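You operate a simulated robot arm through the tools that you are given. There is no shell and no other tool.

You are at the controls of a simulated robot arm. One attempt, no reset.

Task
Press the oak board under the tin, as the press card says.
Fine: clear the orange book off the bed on to the bench, board on the bed, tin on the board, bed home, hands clear of the platen; leave it nipped. Where these are worked on the way, their far stop is far enough and under half their travel is too little: press bed.

It is judged by the outcome, as a careful person would: the job done as asked, and still so three seconds after it is handed in. It fails if anything else is knocked over, pushed out of place, dropped, spilled or broken.

Robot
A 7-joint arm with a two-finger parallel gripper on a trunk, on a base that drives. Base frame: it is fixed to the floor where the robot stands at the start and does not move with it; the origin is under the middle of the robot, x ahead of it, y to its left, z up; the surface under the hand at the start is at about z = 860. Lengths are in mm, angles in rad, forces in N, time in s.
With the tool pointing down near the work surface it reaches from about 100 to 600 mm from the robot's upright axis, wherever it stands. Its first joint turns from -2.897 to 2.897 rad. Places, roughly: iron press [500, 200, 1000]; oak board (7x10x2 cm) [300, -200, 900]; press bed [600, 200, 900]; top of the brown bench [600, -900, 900]; top of the press bed [600, 200, 900]. Payload 1.57 kg.
The tool frame sits at the grasp point between the pads (the TCP): z along the fingers, y along the line on which they close. The tips reach 30 mm beyond it. Largest opening 80 mm; finger width 17, thickness 12; the body of the gripper, 40 by 82 mm, starts 80 mm behind the TCP.
Orientation is told as [roll, pitch, yaw] about the base's x, y, z axes, in that order, counted from this pose: with the fingers straight down and closing along the base's y, the tool's x points along the base's -x, its y along +y and its z along -z.

Tools
- The arm moves only by the tool send_rows. Its argument "deltas" is a list of rows, each a list of 7 numbers: the shift along the tool's x, y, z in cm, then the turn, a rotation vector about the tool's x, y, z in rad, then the finger opening in cm, from 0 to 8. In form: [[tx, ty, tz, rx, ry, rz, grip], ...]. A call has 1 to 20 rows; each row shifts and turns the commanded pose from where the row before left it, along the tool's axes as they then stand. A row lasts 0.2 s, in which the tool goes at most 50 mm and 0.15 rad; a call with a longer step from one row to the next is refused whole, and so is a gripper value outside its range. Where a pose cannot be reached the arm comes as near as it can. A force on the tool above 50 N (or 10 N above the force at the start of the call, whichever is more), or a blocked arm, ends the call early, and 0.2 s more pass. Each finger travels about 72 mm/s and halts on what it meets, pressing with about 34 N; the grip force reading is that of the motor and also rises with nothing between the fingers. The clock runs only during rows and for 0.2 s after the last one: add rows that do not move to give the fingers time. It gives the time, the measured TCP pose, the force on the tool (base axes), the opening and the grip force at its end, in the units of the frame above (readings bear some noise), with the torque about the TCP (base axes, N m) and any sound that the robot's microphone picked up, and new pictures: "views" is both (left out), scene, wrist or none.
- Cameras (640 x 400 px; columns grow to the right, rows downward): "scene" is now at [234.5, 34.7, 1510.2]; the picture's right is [0.47, -0.88, 0.00], its down [-0.70, -0.38, -0.61] and it looks along [0.54, 0.29, -0.79] (base axes); focal length 214 px, centre (320, 200). "wrist" rides on the gripper at [72, -7, -122] in the tool frame; the picture's right is [0.09, 1.00, 0.00], its down [-0.84, 0.08, -0.54] and it looks along [-0.54, 0.05, 0.84] (tool axes); focal length 238 px, centre (320, 200). There is no depth. A picture from a camera that has moved, and an enlarged one, comes with that camera's place and axes in the base frame and with its lens.
- lift_body(by): slides the trunk up (or, below 0, down) by that many mm; the arm and the scene camera ride with it, the base frame stays. It gives what a move gives, with no picture.
- roll_base(legs): drives the robot by 1 to 6 legs, each [ahead, left, turn to the left] in mm, mm and rad, along the robot's own axes; the way and the turn of a leg run together, so that a leg with both is an arc; at most 1500 mm and 3.142 rad a leg. The arm and the cameras ride along, it lands a little off, and it stops where it bumps. It gives what a move gives, and a new picture of the scene camera.
- head_to(pan, tilt): turns the head with the scene camera to pan (to the left, within 1.501 rad either way) and tilt (down, from -0.506 to 1.204), counted from straight ahead of the robot. It gives what a move gives, and a new picture of the scene camera.
- zoom(camera, box): a new picture of the part [left, top, right, bottom] of that camera's present view, enlarged. It takes no simulated time.
- sign_off(): hands the job in; it is judged then, once.

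Places have to be worked out from the pictures, the camera data and where the tool is seen. Open the gripper and draw the arm clear of the work before you hand the job in, unless the task says otherwise.

The tools are called as a command line: name --pt "numbers of a row" for each row, then --argument value for the rest, lists and objects as JSON in quotes. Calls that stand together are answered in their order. send_rows: Moves the arm, as the interface text tells. Its arguments: {"type":"object","properties":{"deltas":{"type":"array","items":{"type":"array","items":{"type":"number"}}},"views":{"type":"string","enum":["both","scene","wrist","none"]}},"required":["deltas"]} The other tools are called the same way: lift_body (by) slides the trunk up or down; roll_base (legs) drives the base; head_to (pan, tilt) turns the head that bears the scene camera; zoom (camera, box) takes an enlarged picture of a part of a camera's view; sign_off () hands the job in.

At the start:

```text
clock: 0.0
position: [491.3, 66.4, 1400.5]
tool_rot: [0.001, -0.003, -0.001]
ft_force: [0.2, -0.1, -0.4]
torque: [-0.03, 0.0, 0.0]
gripper_width: 79.6
finger_force: 0.1
trunk travel left (down, up): [-750.0, 240.0]
robot x, y, heading: [0.1, 0.5, 0.001]
head pan, tilt: [0.494, 0.915]
```

scene: 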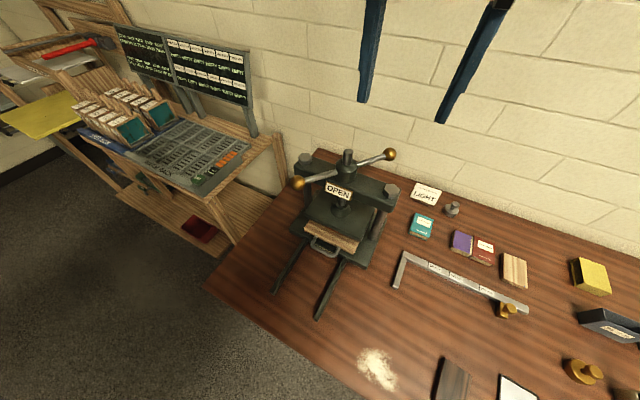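
wrist: 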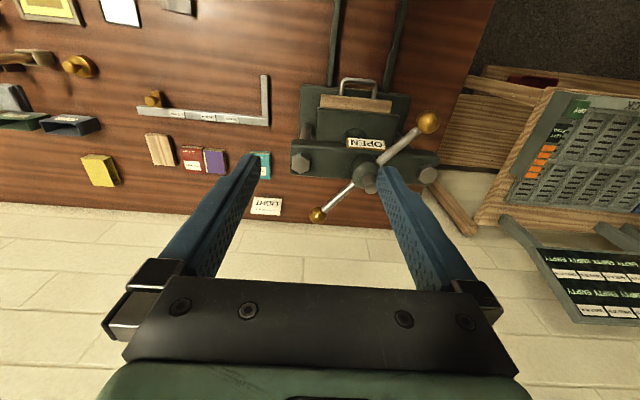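

The pictures show the press at the back of the bench, with something on its bed, and several items to the right. I'll zoom in on the press and then on the other items.

zoom --camera "scene" --box '[240, 130, 440, 330]'

zoom --camera "scene" --box '[380, 170, 640, 400]'

zoom --camera "scene" --box '[0, 0, 280, 230]'

head_to --pan -0.5 --tilt 0.9

```text
2.00 times, centred on (340, 230) of scene
camera zoom: at [234.5, 34.7, 1510.2], right [0.47, -0.88, 0.0], down [-0.7, -0.38, -0.61], along [0.54, 0.29, -0.79], focal length 429 px, centre (280, 140)
```

zoom: 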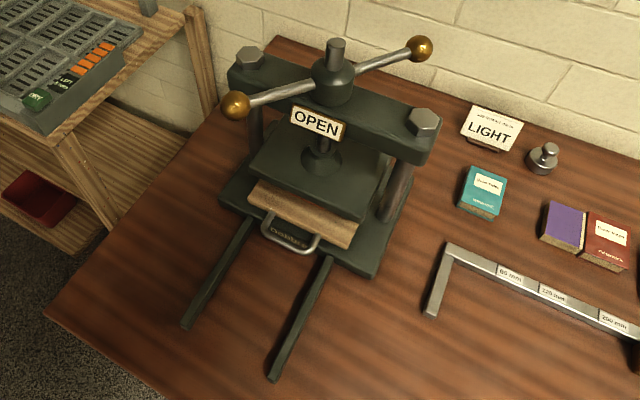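

```text
1.74 times, centred on (510, 285) of scene
camera zoom: at [234.5, 34.7, 1510.2], right [0.47, -0.88, 0.0], down [-0.7, -0.38, -0.61], along [0.54, 0.29, -0.79], focal length 373 px, centre (-10, 52)
```

zoom: 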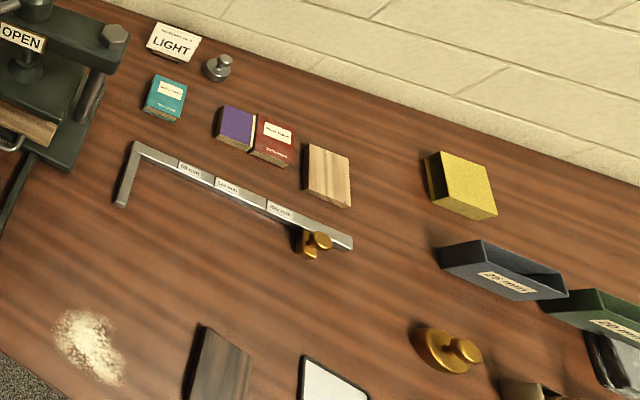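

```text
1.74 times, centred on (140, 115) of scene
camera zoom: at [234.5, 34.7, 1510.2], right [0.47, -0.88, 0.0], down [-0.7, -0.38, -0.61], along [0.54, 0.29, -0.79], focal length 373 px, centre (633, 348)
```

zoom: 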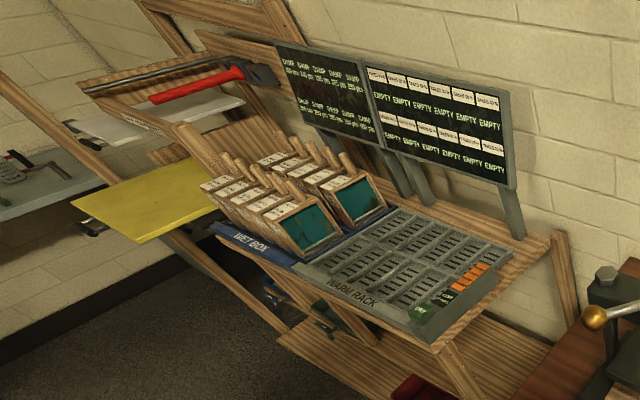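

```text
clock: 1.3
position: [490.2, 68.1, 1400.8]
tool_rot: [-0.001, -0.002, -0.001]
ft_force: [-0.5, -0.5, 0.9]
torque: [0.01, 0.0, 0.0]
gripper_width: 80.2
finger_force: 0.1
trunk travel left (down, up): [-750.0, 240.0]
robot x, y, heading: [0.4, 1.4, -0.006]
head pan, tilt: [-0.499, 0.901]
camera scene: at [235.0, -36.8, 1511.2], right [-0.48, -0.88, 0.0], down [-0.69, 0.37, -0.62], along [0.55, -0.3, -0.78], focal length 214 px, centre (320, 200)
```

scene: 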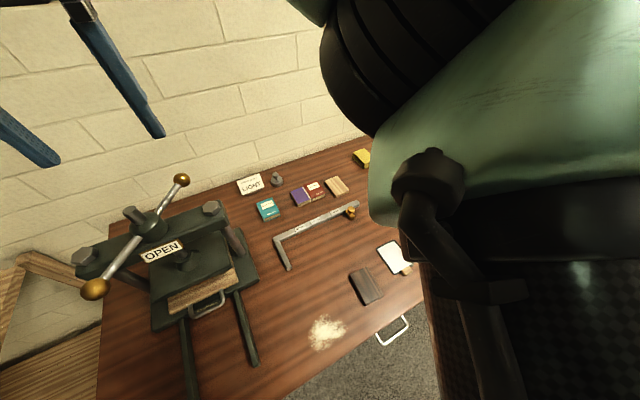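

The press shows an OPEN sign, and there is a card reading LIGHT beside it. I'll zoom on the card, the press and the boards.

zoom --camera "scene" --box '[225, 165, 289, 205]'

zoom --camera "scene" --box '[140, 220, 260, 320]'

zoom --camera "scene" --box '[250, 170, 430, 310]'

zoom --camera "wrist" --box '[0, 0, 280, 220]'

zoom --camera "wrist" --box '[280, 60, 460, 220]'

```text
10.00 times, centred on (257, 185) of scene
camera zoom: at [235.0, -36.8, 1511.2], right [-0.48, -0.88, 0.0], down [-0.69, 0.37, -0.62], along [0.55, -0.3, -0.78], focal length 2145 px, centre (950, 350)
```

zoom: 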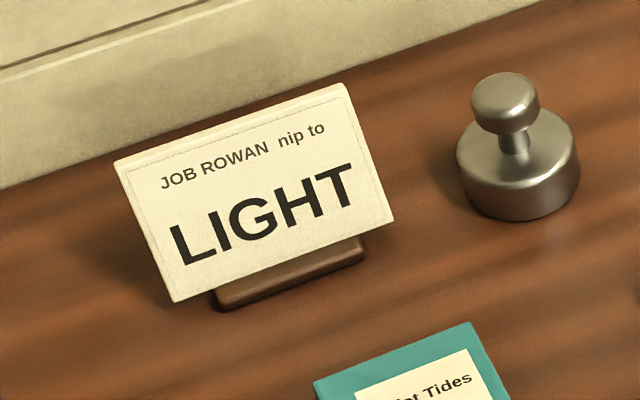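

```text
4.00 times, centred on (200, 270) of scene
camera zoom: at [235.0, -36.8, 1511.2], right [-0.48, -0.88, 0.0], down [-0.69, 0.37, -0.62], along [0.55, -0.3, -0.78], focal length 858 px, centre (800, -80)
```

zoom: 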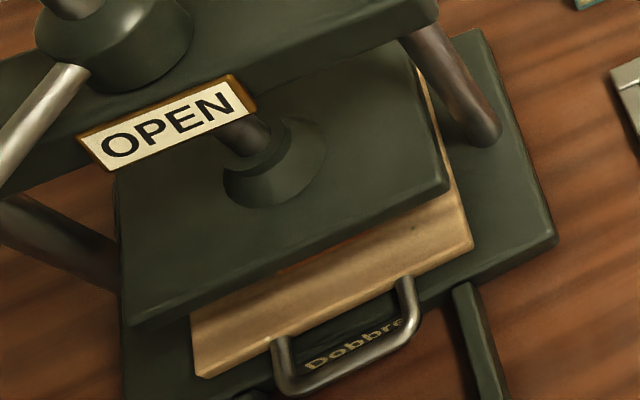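

```text
2.86 times, centred on (340, 240) of scene
camera zoom: at [235.0, -36.8, 1511.2], right [-0.48, -0.88, 0.0], down [-0.69, 0.37, -0.62], along [0.55, -0.3, -0.78], focal length 613 px, centre (263, 86)
```

zoom: 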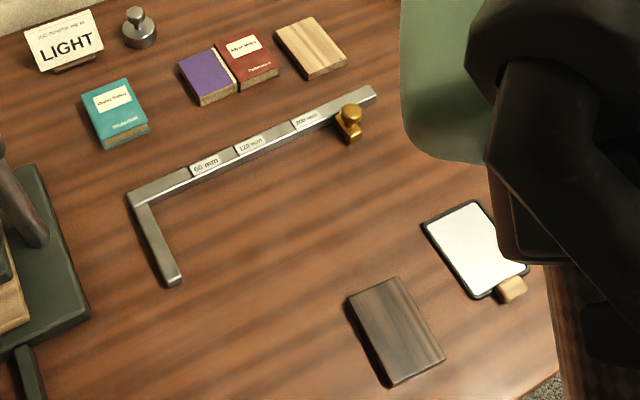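

```text
1.82 times, centred on (140, 110) of wrist
camera zoom: at [420.4, 59.7, 1522.3], right [-0.09, 1.0, 0.0], down [0.84, 0.08, 0.54], along [0.54, 0.05, -0.84], focal length 433 px, centre (647, 364)
```

zoom: 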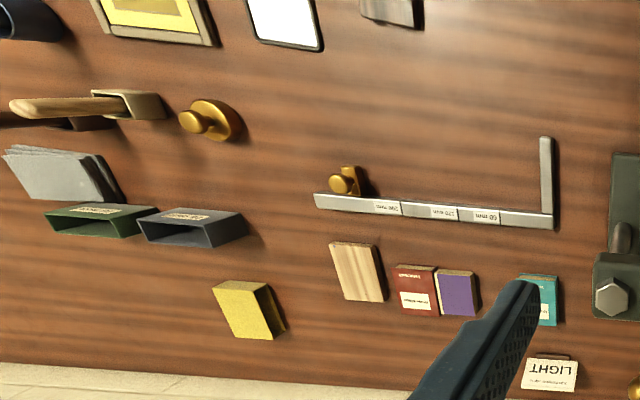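

```text
2.50 times, centred on (370, 140) of wrist
camera zoom: at [420.4, 59.7, 1522.3], right [-0.09, 1.0, 0.0], down [0.84, 0.08, 0.54], along [0.54, 0.05, -0.84], focal length 596 px, centre (195, 350)
```

zoom: 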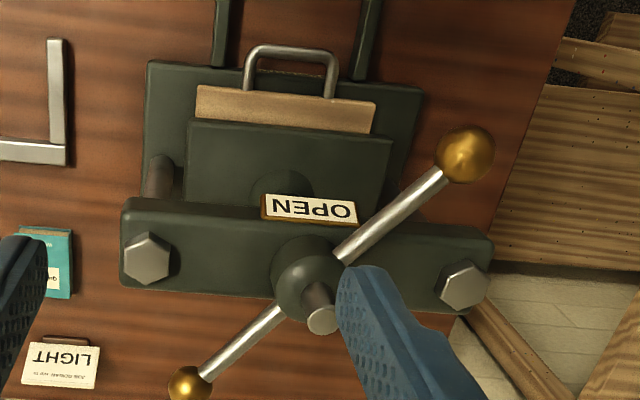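

The dark board works out near [340, -245], which matches the place given for the oak board. I still don't know which item is the tin, so I'll look at the rest of the bench.

zoom --camera "wrist" --box '[0, 0, 130, 80]'

zoom --camera "wrist" --box '[0, 70, 130, 190]'

head_to --pan -1.2 --tilt 0.8

head_to --pan 0.0 --tilt 1.1

```text
4.92 times, centred on (65, 40) of wrist
camera zoom: at [420.4, 59.7, 1522.3], right [-0.09, 1.0, 0.0], down [0.84, 0.08, 0.54], along [0.54, 0.05, -0.84], focal length 1173 px, centre (1575, 988)
```

zoom: 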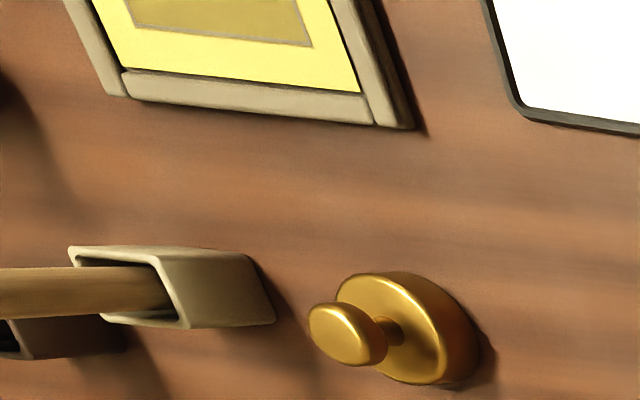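

```text
3.33 times, centred on (65, 130) of wrist
camera zoom: at [420.4, 59.7, 1522.3], right [-0.09, 1.0, 0.0], down [0.84, 0.08, 0.54], along [0.54, 0.05, -0.84], focal length 794 px, centre (1170, 433)
```

zoom: 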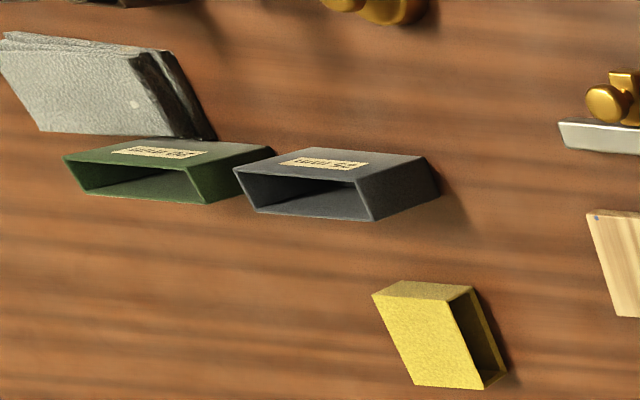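

```text
clock: 2.3
position: [492.3, 66.1, 1401.8]
tool_rot: [0.001, -0.002, 0.0]
ft_force: [-0.5, -0.3, -0.6]
torque: [-0.05, 0.01, 0.01]
gripper_width: 80.1
finger_force: 0.1
trunk travel left (down, up): [-750.0, 240.0]
robot x, y, heading: [-3.5, -1.3, -0.001]
head pan, tilt: [-1.201, 0.799]
camera scene: at [198.0, -75.9, 1519.1], right [-0.93, -0.36, 0.0], down [-0.26, 0.67, -0.7], along [0.25, -0.65, -0.72], focal length 214 px, centre (320, 200)
```

scene: 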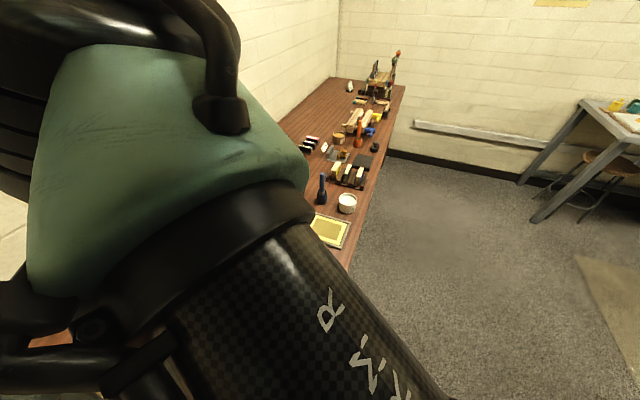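

```text
clock: 3.7
position: [491.9, 66.5, 1402.2]
tool_rot: [0.002, -0.002, 0.0]
ft_force: [-0.1, -0.5, 0.7]
torque: [0.01, 0.01, -0.02]
gripper_width: 79.9
finger_force: 0.1
trunk travel left (down, up): [-750.0, 240.0]
robot x, y, heading: [3.8, 5.2, 0.002]
head pan, tilt: [0.0, 1.1]
camera scene: at [231.8, -0.8, 1497.4], right [0.0, -1.0, 0.0], down [-0.89, 0.0, -0.45], along [0.45, 0.0, -0.89], focal length 214 px, centre (320, 200)
```

scene: 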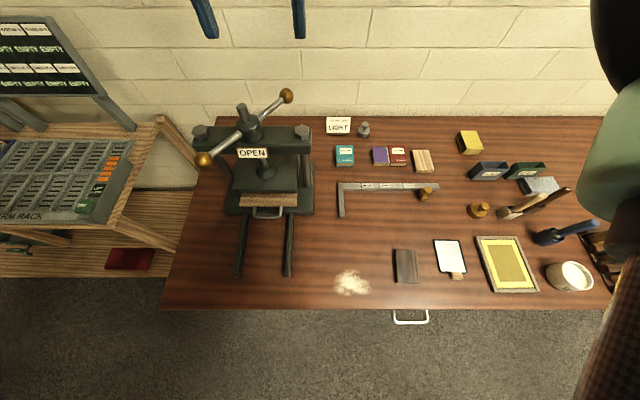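

The item next to the oak board looks like a thin plate with a wooden tab. I'll zoom in on it and its neighbours.

zoom --camera "scene" --box '[380, 220, 500, 300]'

zoom --camera "scene" --box '[450, 120, 640, 300]'

zoom --camera "scene" --box '[180, 80, 340, 280]'

zoom --camera "scene" --box '[320, 105, 450, 220]'

```text
5.00 times, centred on (440, 260) of scene
camera zoom: at [231.8, -0.8, 1497.4], right [0.0, -1.0, 0.0], down [-0.89, 0.0, -0.45], along [0.45, 0.0, -0.89], focal length 1072 px, centre (-280, -100)
```

zoom: 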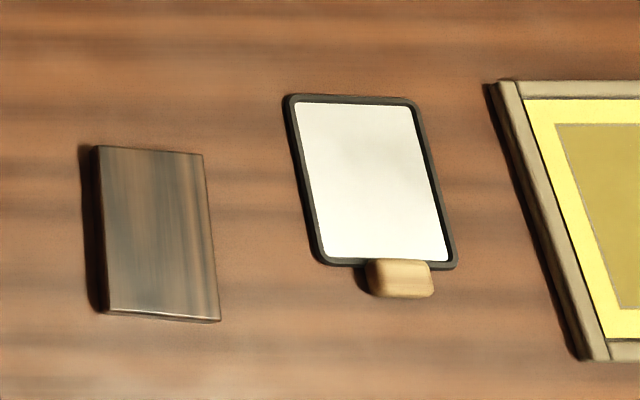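

```text
2.22 times, centred on (545, 210) of scene
camera zoom: at [231.8, -0.8, 1497.4], right [0.0, -1.0, 0.0], down [-0.89, 0.0, -0.45], along [0.45, 0.0, -0.89], focal length 477 px, centre (-180, 178)
```

zoom: 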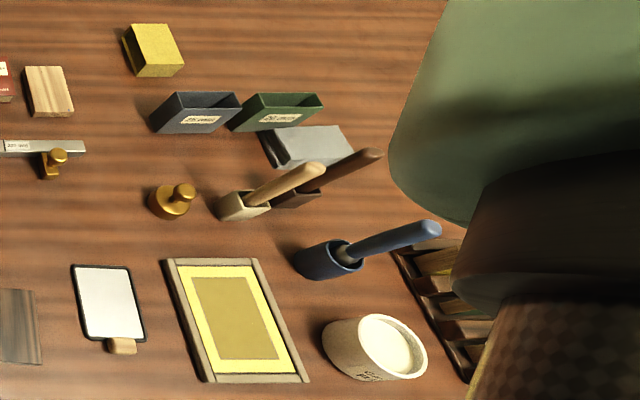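

```text
2.00 times, centred on (260, 180) of scene
camera zoom: at [231.8, -0.8, 1497.4], right [0.0, -1.0, 0.0], down [-0.89, 0.0, -0.45], along [0.45, 0.0, -0.89], focal length 429 px, centre (440, 240)
```

zoom: 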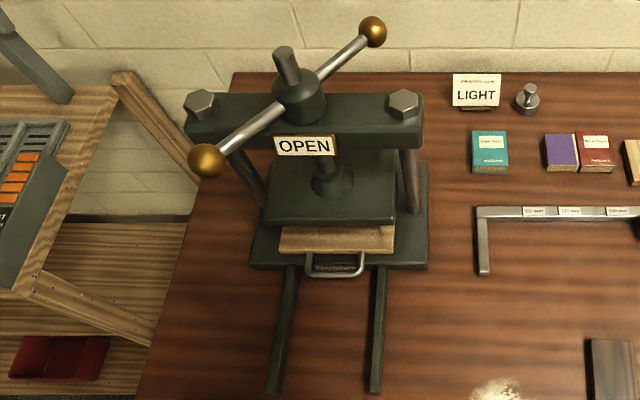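

```text
3.48 times, centred on (385, 162) of scene
camera zoom: at [231.8, -0.8, 1497.4], right [0.0, -1.0, 0.0], down [-0.89, 0.0, -0.45], along [0.45, 0.0, -0.89], focal length 746 px, centre (94, 330)
```

zoom: 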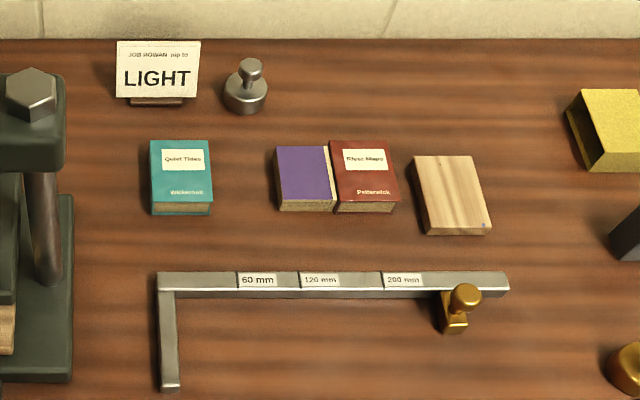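

The white plate with the wooden tab may be the tin, but the arm hides part of the bench. With the arm held high, I'll drive to the right to see the rest.

roll_base --legs '[[0, -700, 0]]'

head_to --pan 0.5 --tilt 0.9

head_to --pan -0.9 --tilt 0.8

```text
clock: 7.5
position: [494.9, -622.2, 1400.9]
tool_rot: [0.001, -0.001, 0.012]
ft_force: [0.5, 0.2, 0.3]
torque: [0.02, -0.02, -0.02]
gripper_width: 80.1
finger_force: 0.1
trunk travel left (down, up): [-750.0, 240.0]
robot x, y, heading: [8.6, -696.2, 0.016]
head pan, tilt: [0.0, 1.1]
camera scene: at [237.2, -693.1, 1497.4], right [0.02, -1.0, 0.0], down [-0.89, -0.01, -0.45], along [0.45, 0.01, -0.89], focal length 214 px, centre (320, 200)
```

scene: 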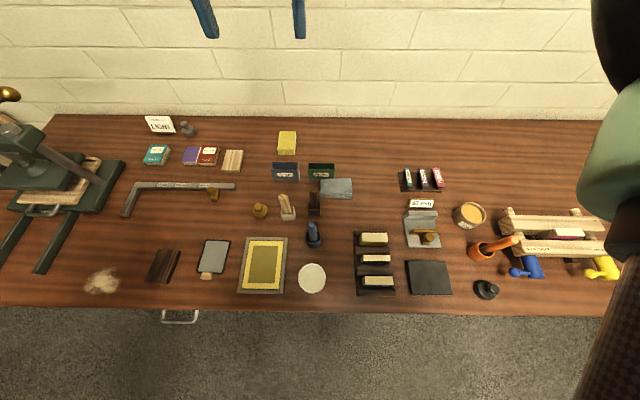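

```text
clock: 8.5
position: [495.2, -621.6, 1401.0]
tool_rot: [0.001, -0.002, 0.014]
ft_force: [-0.4, 0.3, 1.2]
torque: [-0.01, -0.03, 0.03]
gripper_width: 80.0
finger_force: 0.1
trunk travel left (down, up): [-750.0, 240.0]
robot x, y, heading: [4.0, -695.5, 0.017]
head pan, tilt: [0.499, 0.901]
camera scene: at [239.8, -656.9, 1511.2], right [0.49, -0.87, 0.0], down [-0.68, -0.39, -0.62], along [0.54, 0.31, -0.78], focal length 214 px, centre (320, 200)
```

scene: 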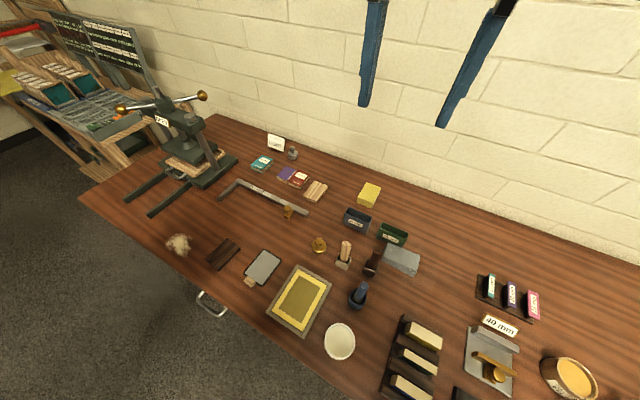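

```text
clock: 10.0
position: [495.2, -622.3, 1401.3]
tool_rot: [0.0, -0.004, 0.015]
ft_force: [0.2, -0.6, 0.7]
torque: [0.02, 0.0, 0.03]
gripper_width: 79.9
finger_force: 0.1
trunk travel left (down, up): [-750.0, 240.0]
robot x, y, heading: [7.5, -697.1, 0.019]
head pan, tilt: [-0.901, 0.799]
camera scene: at [225.2, -756.4, 1519.1], right [-0.77, -0.63, 0.0], down [-0.45, 0.55, -0.7], along [0.44, -0.54, -0.72], focal length 214 px, centre (320, 200)
```

scene: 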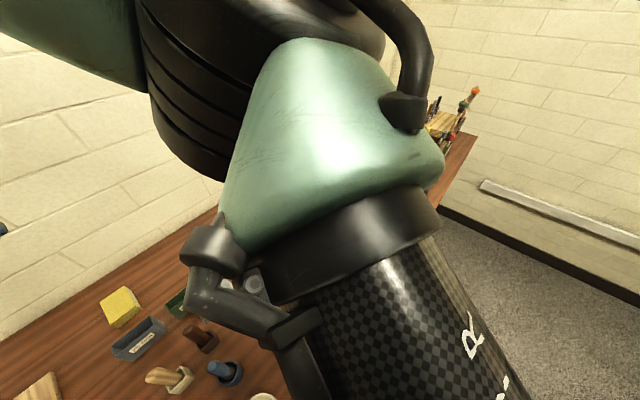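

The plate reflects its surroundings, white from one place and grey from another, so it is likely metal. I'll turn back for a closer look at it and at the grey stack.

head_to --pan 0.2 --tilt 1.0

zoom --camera "scene" --box '[180, 210, 300, 310]'

zoom --camera "scene" --box '[260, 120, 400, 300]'

zoom --camera "scene" --box '[400, 150, 640, 350]'

zoom --camera "scene" --box '[0, 70, 200, 270]'

```text
clock: 11.3
position: [495.5, -622.1, 1401.4]
tool_rot: [0.002, -0.003, 0.015]
ft_force: [0.1, -0.4, 0.4]
torque: [-0.04, -0.01, -0.02]
gripper_width: 80.1
finger_force: 0.1
trunk travel left (down, up): [-750.0, 240.0]
robot x, y, heading: [5.7, -697.8, 0.015]
head pan, tilt: [0.201, 1.0]
camera scene: at [242.1, -679.2, 1504.0], right [0.21, -0.98, 0.0], down [-0.82, -0.18, -0.54], along [0.53, 0.12, -0.84], focal length 214 px, centre (320, 200)
```

scene: 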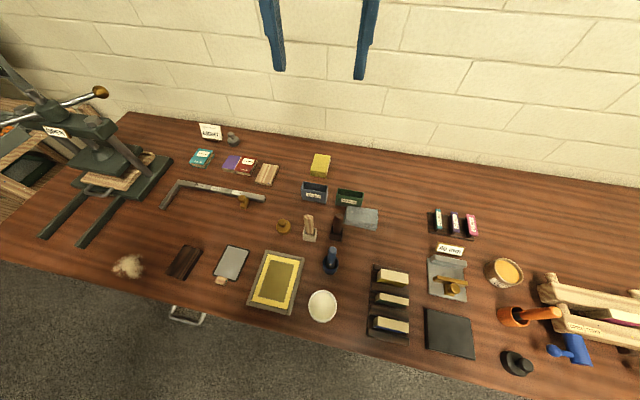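

```text
4.00 times, centred on (240, 260) of scene
camera zoom: at [242.1, -679.2, 1504.0], right [0.21, -0.98, 0.0], down [-0.82, -0.18, -0.54], along [0.53, 0.12, -0.84], focal length 858 px, centre (640, -40)
```

zoom: 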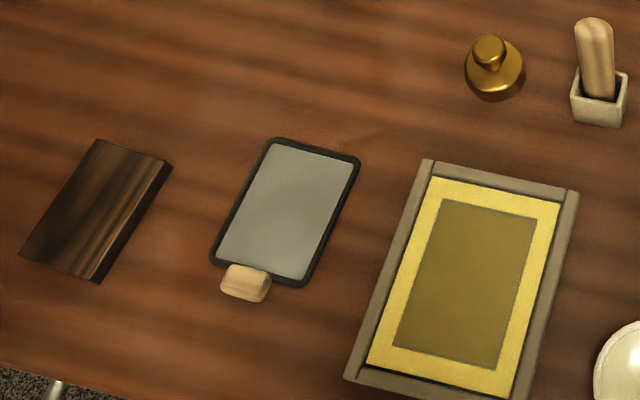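

```text
2.22 times, centred on (330, 210) of scene
camera zoom: at [242.1, -679.2, 1504.0], right [0.21, -0.98, 0.0], down [-0.82, -0.18, -0.54], along [0.53, 0.12, -0.84], focal length 477 px, centre (298, 178)
```

zoom: 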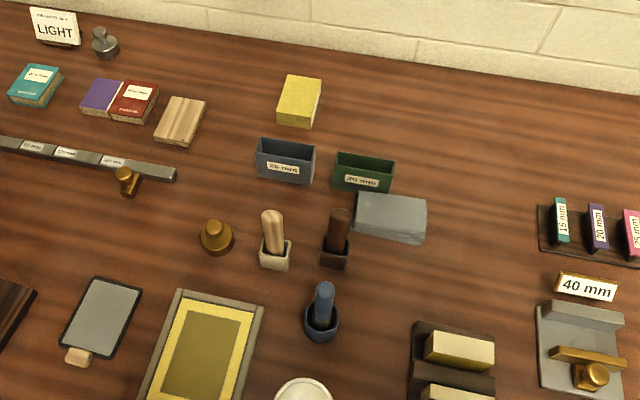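

```text
2.00 times, centred on (520, 250) of scene
camera zoom: at [242.1, -679.2, 1504.0], right [0.21, -0.98, 0.0], down [-0.82, -0.18, -0.54], along [0.53, 0.12, -0.84], focal length 429 px, centre (-80, 100)
```

zoom: 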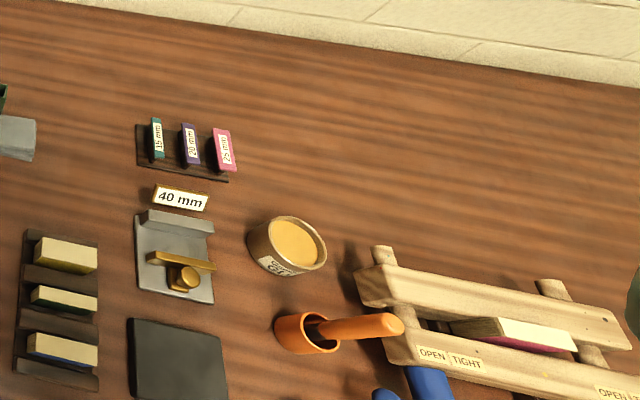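

```text
2.00 times, centred on (100, 170) of scene
camera zoom: at [242.1, -679.2, 1504.0], right [0.21, -0.98, 0.0], down [-0.82, -0.18, -0.54], along [0.53, 0.12, -0.84], focal length 429 px, centre (760, 260)
```

zoom: 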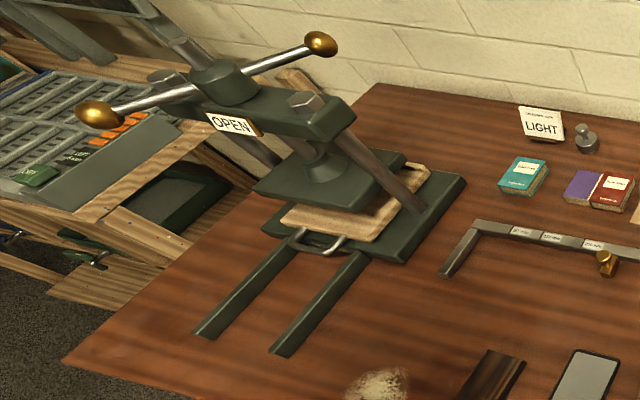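

From here the plate is clearly metal with a dark rim and a wooden tab, so I take it as the tin. Triangulating gives the bar ball ends at about [500, 235, 1147] and [700, 83, 1144], the press axis near [600, 159], and the bed handle near [479, 158, 892]. I'll drive back to the press.

roll_base --legs '[[0, 720, -0.015]]'

head_to --pan 0.3 --tilt 0.9

```text
clock: 15.3
position: [494.8, 88.5, 1401.1]
tool_rot: [0.0, -0.002, -0.008]
ft_force: [-0.5, 0.1, 0.1]
torque: [0.0, -0.03, 0.03]
gripper_width: 79.7
finger_force: 0.2
trunk travel left (down, up): [-750.0, 240.0]
robot x, y, heading: [0.6, 27.8, -0.01]
head pan, tilt: [0.201, 1.0]
camera scene: at [239.7, 36.7, 1504.0], right [0.19, -0.98, 0.0], down [-0.83, -0.16, -0.54], along [0.53, 0.1, -0.84], focal length 214 px, centre (320, 200)
```

scene: 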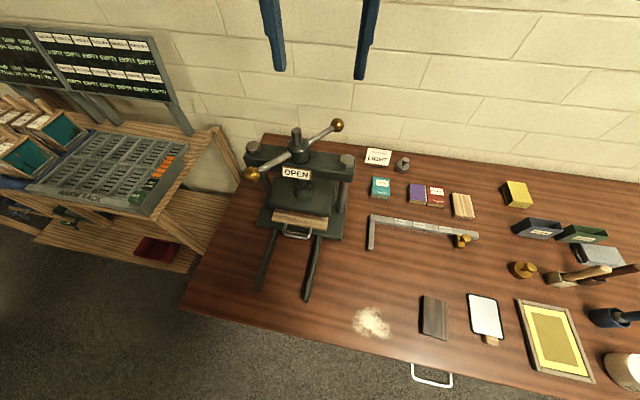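

```text
clock: 15.9
position: [494.8, 89.2, 1401.3]
tool_rot: [-0.001, 0.0, -0.009]
ft_force: [0.8, -0.1, -0.9]
torque: [-0.01, -0.03, 0.01]
gripper_width: 80.2
finger_force: 0.1
trunk travel left (down, up): [-750.0, 240.0]
robot x, y, heading: [4.7, 21.6, -0.008]
head pan, tilt: [0.3, 0.901]
camera scene: at [243.6, 45.1, 1511.2], right [0.29, -0.96, 0.0], down [-0.75, -0.23, -0.62], along [0.59, 0.18, -0.78], focal length 214 px, centre (320, 200)
```

scene: 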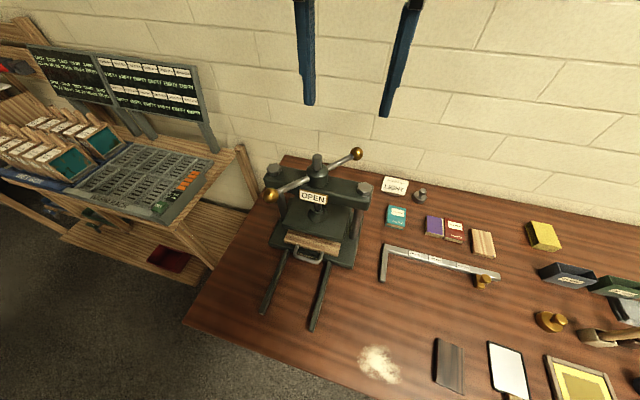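

I'll bring the hand back towards the robot, clear of the press, before lowering the trunk.

send_rows --pt "4 -2 0 0 0 0 8" --pt "4 -2 0 0 0 0 8" --pt "4 -2 0 0 0 0 8" --pt "3 -2 0 0 0 0 8" --pt "0 0 0 0 0 0 8" --views "none"

lift_body --by -300

send_rows --pt "0 0 0 0 0 0 8"

```text
clock: 16.9
position: [362.6, 19.7, 1401.7]
tool_rot: [0.017, -0.012, -0.032]
ft_force: [16.8, 11.0, 11.1]
torque: [-1.63, 3.0, -0.66]
gripper_width: 80.1
finger_force: 0.0
trunk travel left (down, up): [-750.0, 240.0]
robot x, y, heading: [-1.5, 27.7, -0.009]
head pan, tilt: [0.3, 0.901]
stopped in row 4: the force on the tool passed its limit at 120 N (the readings are from after the stop); the commanded pose is now the measured one
```

```text
clock: 19.9
position: [360.9, 19.0, 1101.1]
tool_rot: [0.013, -0.008, -0.028]
ft_force: [23.6, 8.2, 12.1]
torque: [-1.27, 4.05, -0.29]
gripper_width: 79.7
finger_force: 0.0
trunk travel left (down, up): [-450.0, 540.0]
robot x, y, heading: [4.7, 27.5, -0.007]
head pan, tilt: [0.3, 0.901]
```

```text
clock: 20.3
position: [359.8, 19.5, 1100.0]
tool_rot: [0.016, -0.009, -0.028]
ft_force: [21.7, 8.1, 13.5]
torque: [-1.32, 3.92, -0.34]
gripper_width: 80.1
finger_force: 0.1
trunk travel left (down, up): [-450.0, 540.0]
robot x, y, heading: [-0.2, 26.6, -0.006]
head pan, tilt: [0.3, 0.901]
camera scene: at [242.2, 42.8, 1208.6], right [0.27, -0.96, 0.0], down [-0.78, -0.21, -0.59], along [0.57, 0.16, -0.81], focal length 214 px, centre (320, 200)
camera wrist: at [289.4, 12.6, 1221.2], right [-0.06, 1.0, 0.01], down [0.83, 0.05, 0.55], along [0.55, 0.05, -0.83], focal length 238 px, centre (320, 200)
```

scene: 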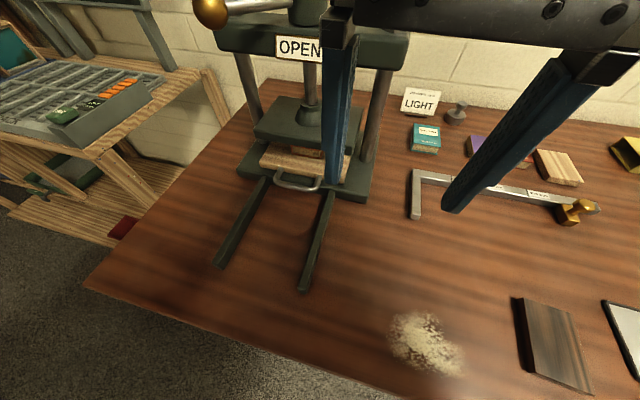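
wrist: 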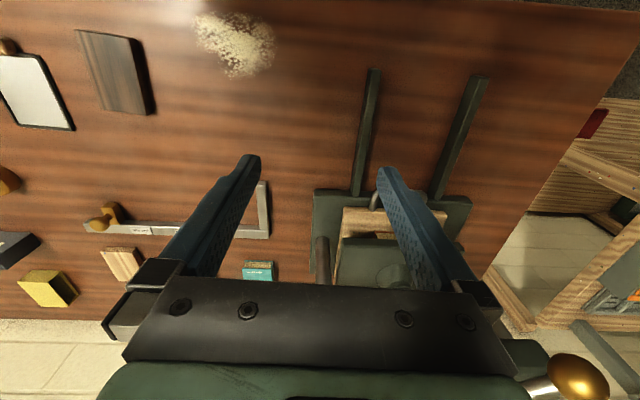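

The hand touched the robot's own head: the wrist camera is only 50 mm from the scene camera. I'll move the hand forward and down, out of contact.

send_rows --pt "-2 0 0 0 0 0 8" --pt "-3 -1 0 0 0 0 8" --pt "0 -2 3 0 0 0 8" --pt "0 0 0 0 0 0 8" --views "none"

```text
clock: 21.3
position: [410.6, -11.4, 1068.5]
tool_rot: [0.013, -0.009, -0.028]
ft_force: [-0.1, 0.6, 0.4]
torque: [-0.01, -0.01, 0.0]
gripper_width: 80.1
finger_force: 0.1
trunk travel left (down, up): [-450.0, 540.0]
robot x, y, heading: [2.0, 27.3, -0.011]
head pan, tilt: [0.3, 0.901]
```

The contact is cleared, with the force back near zero. I'll lower the hand with the arm and then raise the trunk, so the head stays well above it.

send_rows --pt "0 0 4 0 0 0 8" --pt "0 0 4 0 0 0 8" --pt "0 0 4 0 0 0 8" --pt "0 0 0 0 0 0 8" --views "none"

lift_body --by 120

send_rows --pt "0 0 4 0 0 0 8" --pt "0 0 4 0 0 0 8" --pt "0 0 0 0 0 0 8"

```text
clock: 22.3
position: [410.4, -11.4, 950.5]
tool_rot: [0.014, -0.012, -0.028]
ft_force: [-0.3, 0.6, 0.0]
torque: [-0.02, -0.01, 0.01]
gripper_width: 79.9
finger_force: 0.0
trunk travel left (down, up): [-450.0, 540.0]
robot x, y, heading: [0.5, 26.4, -0.008]
head pan, tilt: [0.3, 0.901]
```

```text
clock: 23.8
position: [411.8, -11.5, 1071.2]
tool_rot: [0.014, -0.01, -0.027]
ft_force: [-0.9, 0.4, 0.1]
torque: [-0.02, 0.01, -0.01]
gripper_width: 79.9
finger_force: 0.0
trunk travel left (down, up): [-570.0, 420.0]
robot x, y, heading: [1.9, 26.2, -0.009]
head pan, tilt: [0.3, 0.901]
```

```text
clock: 24.6
position: [414.3, -9.9, 989.9]
tool_rot: [0.014, -0.011, -0.028]
ft_force: [-0.7, -0.3, 0.3]
torque: [0.0, -0.03, 0.04]
gripper_width: 80.0
finger_force: 0.0
trunk travel left (down, up): [-570.0, 420.0]
robot x, y, heading: [4.5, 26.4, -0.01]
head pan, tilt: [0.3, 0.901]
camera scene: at [243.6, 45.0, 1331.2], right [0.29, -0.96, 0.0], down [-0.75, -0.23, -0.62], along [0.59, 0.18, -0.78], focal length 214 px, centre (320, 200)
camera wrist: at [342.0, -16.0, 1110.2], right [-0.06, 1.0, 0.01], down [0.83, 0.05, 0.55], along [0.55, 0.05, -0.83], focal length 238 px, centre (320, 200)
```

scene: 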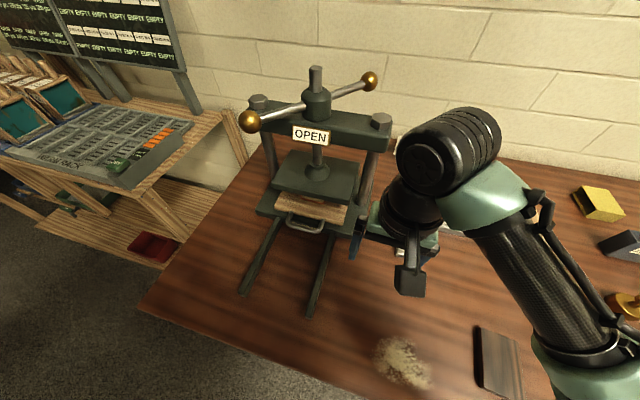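
wrist: 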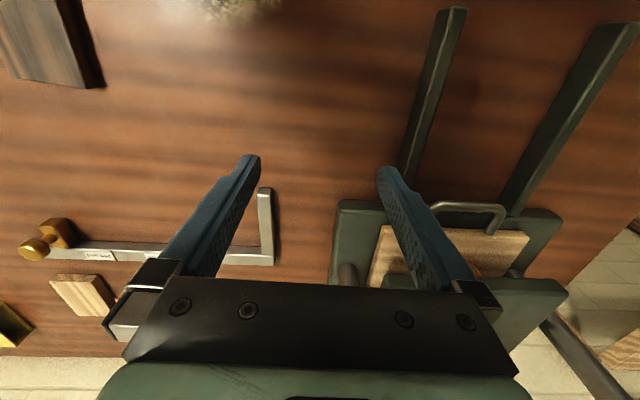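

The view is clear now. I'll zoom in on the bed handle and the book.

zoom --camera "scene" --box '[250, 140, 380, 240]'

zoom --camera "wrist" --box '[330, 170, 580, 310]'

```text
4.00 times, centred on (315, 190) of scene
camera zoom: at [243.6, 45.0, 1331.2], right [0.29, -0.96, 0.0], down [-0.75, -0.23, -0.62], along [0.59, 0.18, -0.78], focal length 858 px, centre (340, 240)
```

zoom: 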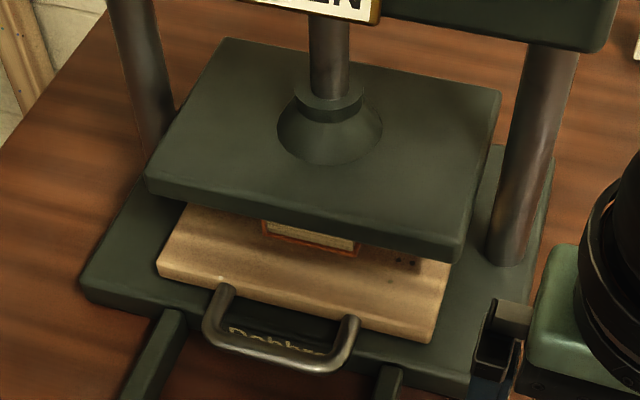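

```text
2.56 times, centred on (455, 240) of wrist
camera zoom: at [342.0, -16.0, 1110.2], right [-0.06, 1.0, 0.01], down [0.83, 0.05, 0.55], along [0.55, 0.05, -0.83], focal length 610 px, centre (-26, 98)
```

zoom: 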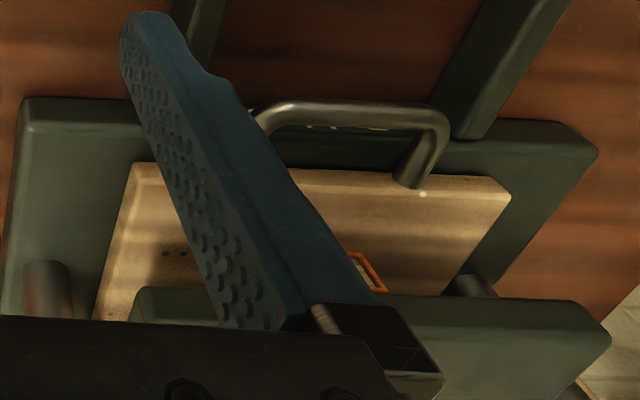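

The handle bar sits at about x=480, z=892, with its legs at y≈120 and 198 and the bed's front edge at x≈518. I'll close the fingers, lean the hand back 0.3 rad, and move in front of and above the handle to hook it.

send_rows --pt "0 0 0 0.014 -0.15 -0.028 0" --pt "0 3.5 0 0 -0.15 0 0" --pt "0 4 0 0 0 0 0" --pt "0 4 0 0 0 0 0" --pt "0 4 0 0 0 0 0" --pt "0 0 0 0 0 0 0"

```text
refused: row 1 steps farther than a row can; nothing moved
```

That row turned a little too far, so I'll split the rotation.

send_rows --pt "0 0 0 0.014 -0.1 -0.028 0" --pt "0 3.5 0 0 -0.1 0 0" --pt "0 4 0 0 -0.1 0 0" --pt "0 4 0 0 0 0 0" --pt "0 4 0 0 0 0 0" --pt "0 0 0 0 0 0 0"

```text
clock: 26.0
position: [412.5, 145.4, 990.3]
tool_rot: [-0.001, -0.312, -0.001]
ft_force: [0.3, -0.4, 0.6]
torque: [0.0, 0.02, 0.03]
gripper_width: 0.0
finger_force: 21.1
trunk travel left (down, up): [-570.0, 420.0]
robot x, y, heading: [2.1, 24.4, -0.008]
head pan, tilt: [0.3, 0.901]
camera scene: at [243.6, 44.7, 1331.2], right [0.29, -0.96, 0.0], down [-0.75, -0.23, -0.62], along [0.59, 0.18, -0.78], focal length 214 px, centre (320, 200)
camera wrist: at [308.4, 138.9, 1083.1], right [-0.09, 1.0, -0.03], down [0.63, 0.08, 0.77], along [0.77, 0.05, -0.63], focal length 238 px, centre (320, 200)
```

scene: 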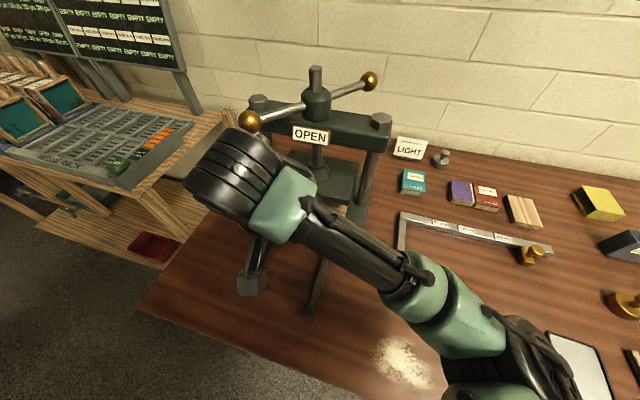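
wrist: 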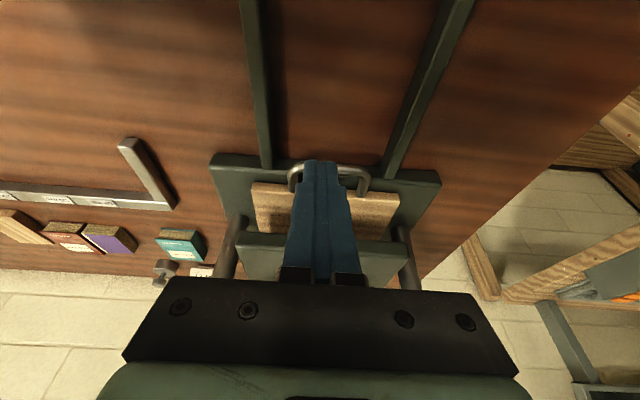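

The wrist cylinder passes close to the ball on the press bar, so I'll lean 0.1 rad more. Then I'll move in above the handle loop with the tips still about 25 mm above the bar.

send_rows --pt "0 0 0 0 -0.1 0 0" --pt "-1.91 -0.2 2.29 0 0 0 0" --pt "-1.91 -0.2 2.29 0 0 0 0" --pt "-1.91 -0.2 2.29 0 0 0 0" --pt "0 0 0 0 0 0 0"

zoom --camera "wrist" --box '[220, 110, 420, 290]'

```text
clock: 27.2
position: [492.9, 140.3, 949.0]
tool_rot: [-0.002, -0.412, -0.001]
ft_force: [0.1, 0.0, 0.0]
torque: [0.01, 0.0, 0.0]
gripper_width: 0.1
finger_force: 21.4
trunk travel left (down, up): [-570.0, 420.0]
robot x, y, heading: [-0.4, 26.7, -0.009]
head pan, tilt: [0.3, 0.901]
camera scene: at [243.4, 45.0, 1331.2], right [0.29, -0.96, 0.0], down [-0.75, -0.23, -0.62], along [0.59, 0.18, -0.78], focal length 214 px, centre (320, 200)
camera wrist: at [378.8, 133.5, 1032.0], right [-0.08, 1.0, -0.04], down [0.55, 0.08, 0.83], along [0.83, 0.05, -0.55], focal length 238 px, centre (320, 200)
```

scene: 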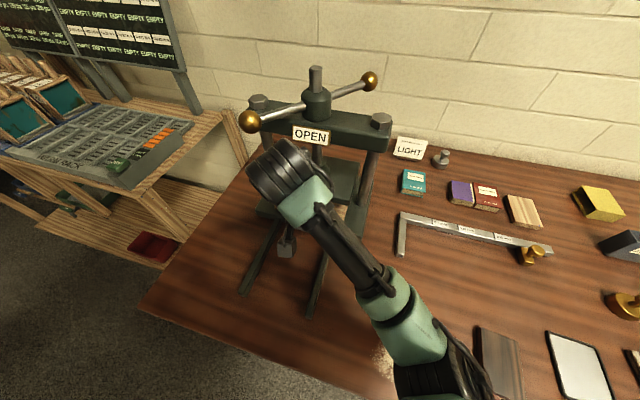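
wrist: 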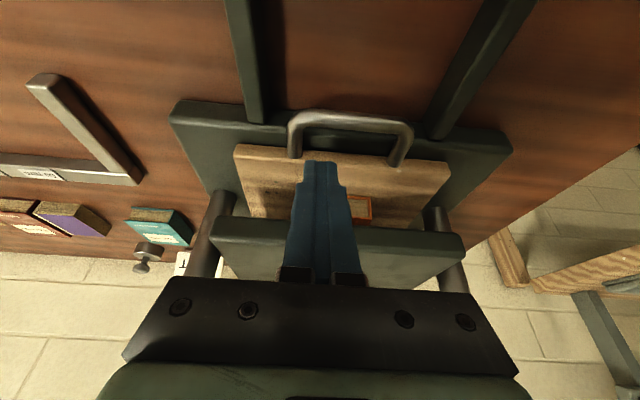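

```text
2.22 times, centred on (320, 200) of wrist
camera zoom: at [378.8, 133.5, 1032.0], right [-0.08, 1.0, -0.04], down [0.55, 0.08, 0.83], along [0.83, 0.05, -0.55], focal length 530 px, centre (320, 200)
```

zoom: 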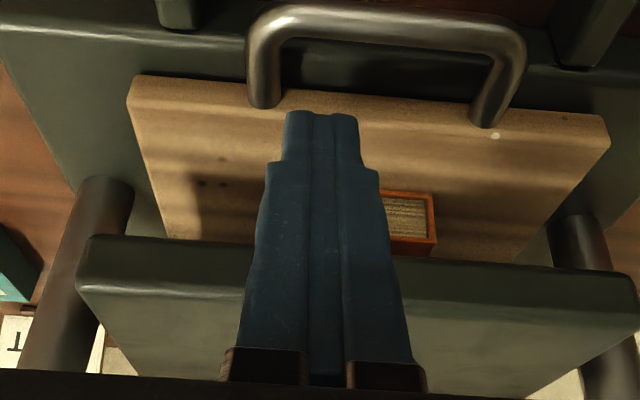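

The tips are just behind the bar line and above the loop. I'll descend about 25 mm straight down and check again.

send_rows --pt "0.4 0 0.92 0 0 0 0" --pt "0.4 0 0.92 0 0 0 0" --pt "0.2 0 0.46 0 0 0 0" --pt "0 0 0 0 0 0 0" --views "wrist"

zoom --camera "wrist" --box '[220, 80, 420, 260]'

```text
clock: 28.2
position: [492.9, 140.3, 925.2]
tool_rot: [-0.002, -0.41, 0.0]
ft_force: [-1.0, 0.9, 0.2]
torque: [-0.01, 0.0, 0.01]
gripper_width: 0.1
finger_force: 21.4
trunk travel left (down, up): [-570.0, 420.0]
robot x, y, heading: [4.1, 24.4, -0.004]
head pan, tilt: [0.3, 0.901]
camera wrist: at [379.9, 133.6, 1007.3], right [-0.08, 1.0, -0.04], down [0.55, 0.08, 0.83], along [0.83, 0.05, -0.56], focal length 238 px, centre (320, 200)
```

wrist: 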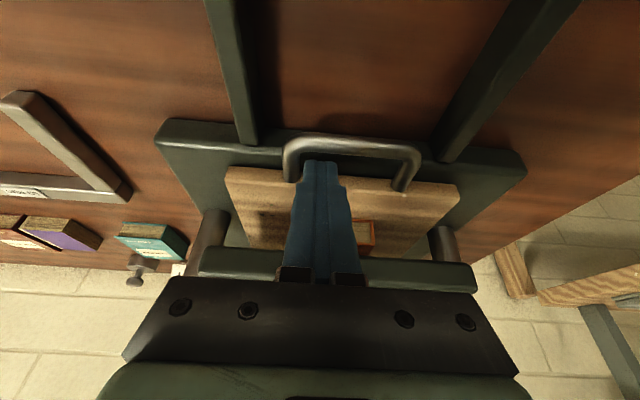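

```text
2.22 times, centred on (320, 170) of wrist
camera zoom: at [379.9, 133.6, 1007.3], right [-0.08, 1.0, -0.04], down [0.55, 0.08, 0.83], along [0.83, 0.05, -0.56], focal length 530 px, centre (320, 267)
```

zoom: 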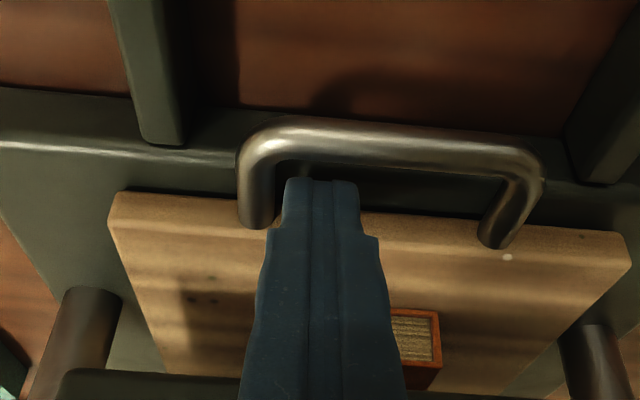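

The bar is at about [481, 157, 899] and the tips are at z≈898 inside the loop. I'll go another 8 mm down, watching the force.

send_rows --pt "0.12 0 0.28 0 0 0 0" --pt "0.12 0 0.28 0 0 0 0" --pt "0.12 0 0.28 0 0 0 0" --pt "0 0 0 0 0 0 0" --views "wrist"

```text
clock: 29.2
position: [492.7, 138.9, 915.5]
tool_rot: [-0.002, -0.412, -0.002]
ft_force: [1.4, 1.3, 4.3]
torque: [0.02, -0.06, 0.0]
gripper_width: 0.1
finger_force: 21.0
trunk travel left (down, up): [-570.0, 420.0]
robot x, y, heading: [1.9, 29.7, -0.009]
head pan, tilt: [0.3, 0.901]
camera wrist: at [379.3, 132.2, 998.9], right [-0.08, 1.0, -0.04], down [0.55, 0.08, 0.83], along [0.83, 0.05, -0.55], focal length 238 px, centre (320, 200)
```

wrist: 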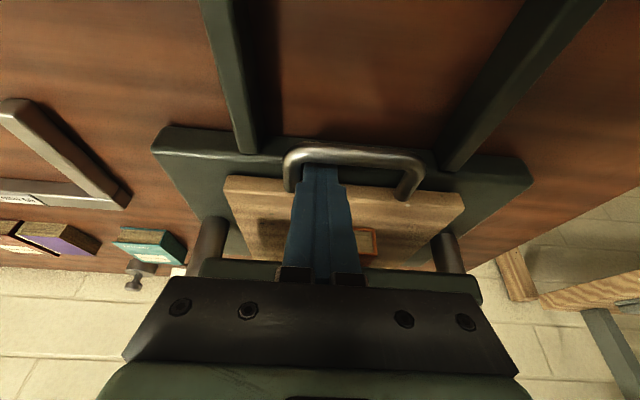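

A small upward force of 4 N suggests the tips just touch the base plate. I'll lift 1 mm and pull toward the robot, slowly.

send_rows --pt "0.42 0 -0.3 0 0 0 0" --pt "0.46 0 -0.2 0 0 0 0" --pt "0.46 0 -0.2 0 0 0 0" --pt "0.46 0 -0.2 0 0 0 0" --pt "0.46 0 -0.2 0 0 0 0" --pt "0.46 0 -0.2 0 0 0 0" --pt "0.46 0 -0.2 0 0 0 0" --pt "0 0 0 0 0 0 0"

```text
clock: 31.0
position: [457.9, 137.8, 916.7]
tool_rot: [-0.003, -0.41, 0.0]
ft_force: [0.7, 1.0, 0.3]
torque: [0.0, 0.01, -0.01]
gripper_width: 0.1
finger_force: 21.4
trunk travel left (down, up): [-570.0, 420.0]
robot x, y, heading: [4.4, 22.0, -0.01]
head pan, tilt: [0.3, 0.901]
camera scene: at [243.6, 45.1, 1331.2], right [0.29, -0.96, 0.0], down [-0.75, -0.23, -0.62], along [0.59, 0.18, -0.78], focal length 214 px, centre (320, 200)
camera wrist: at [344.3, 132.0, 998.9], right [-0.08, 1.0, -0.04], down [0.55, 0.08, 0.83], along [0.83, 0.05, -0.55], focal length 238 px, centre (320, 200)
```

scene: 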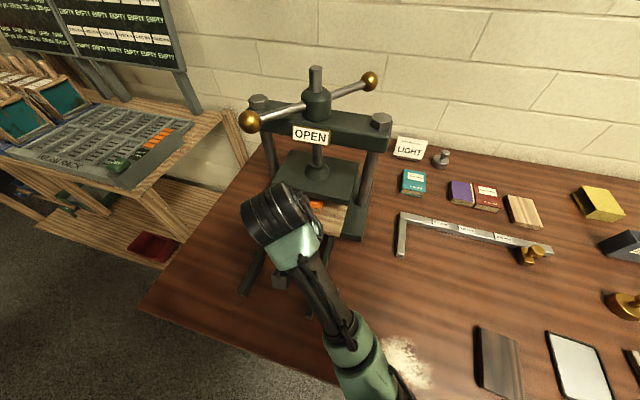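
wrist: 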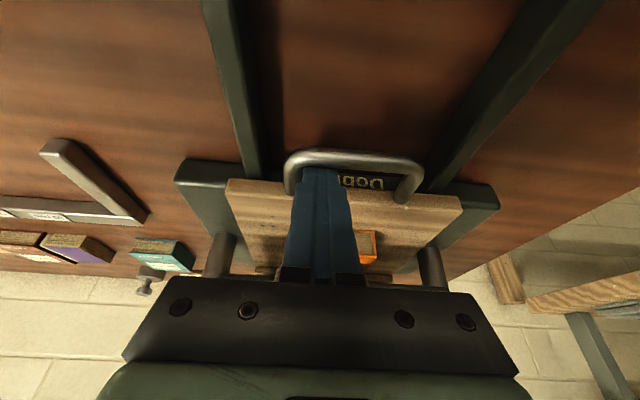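

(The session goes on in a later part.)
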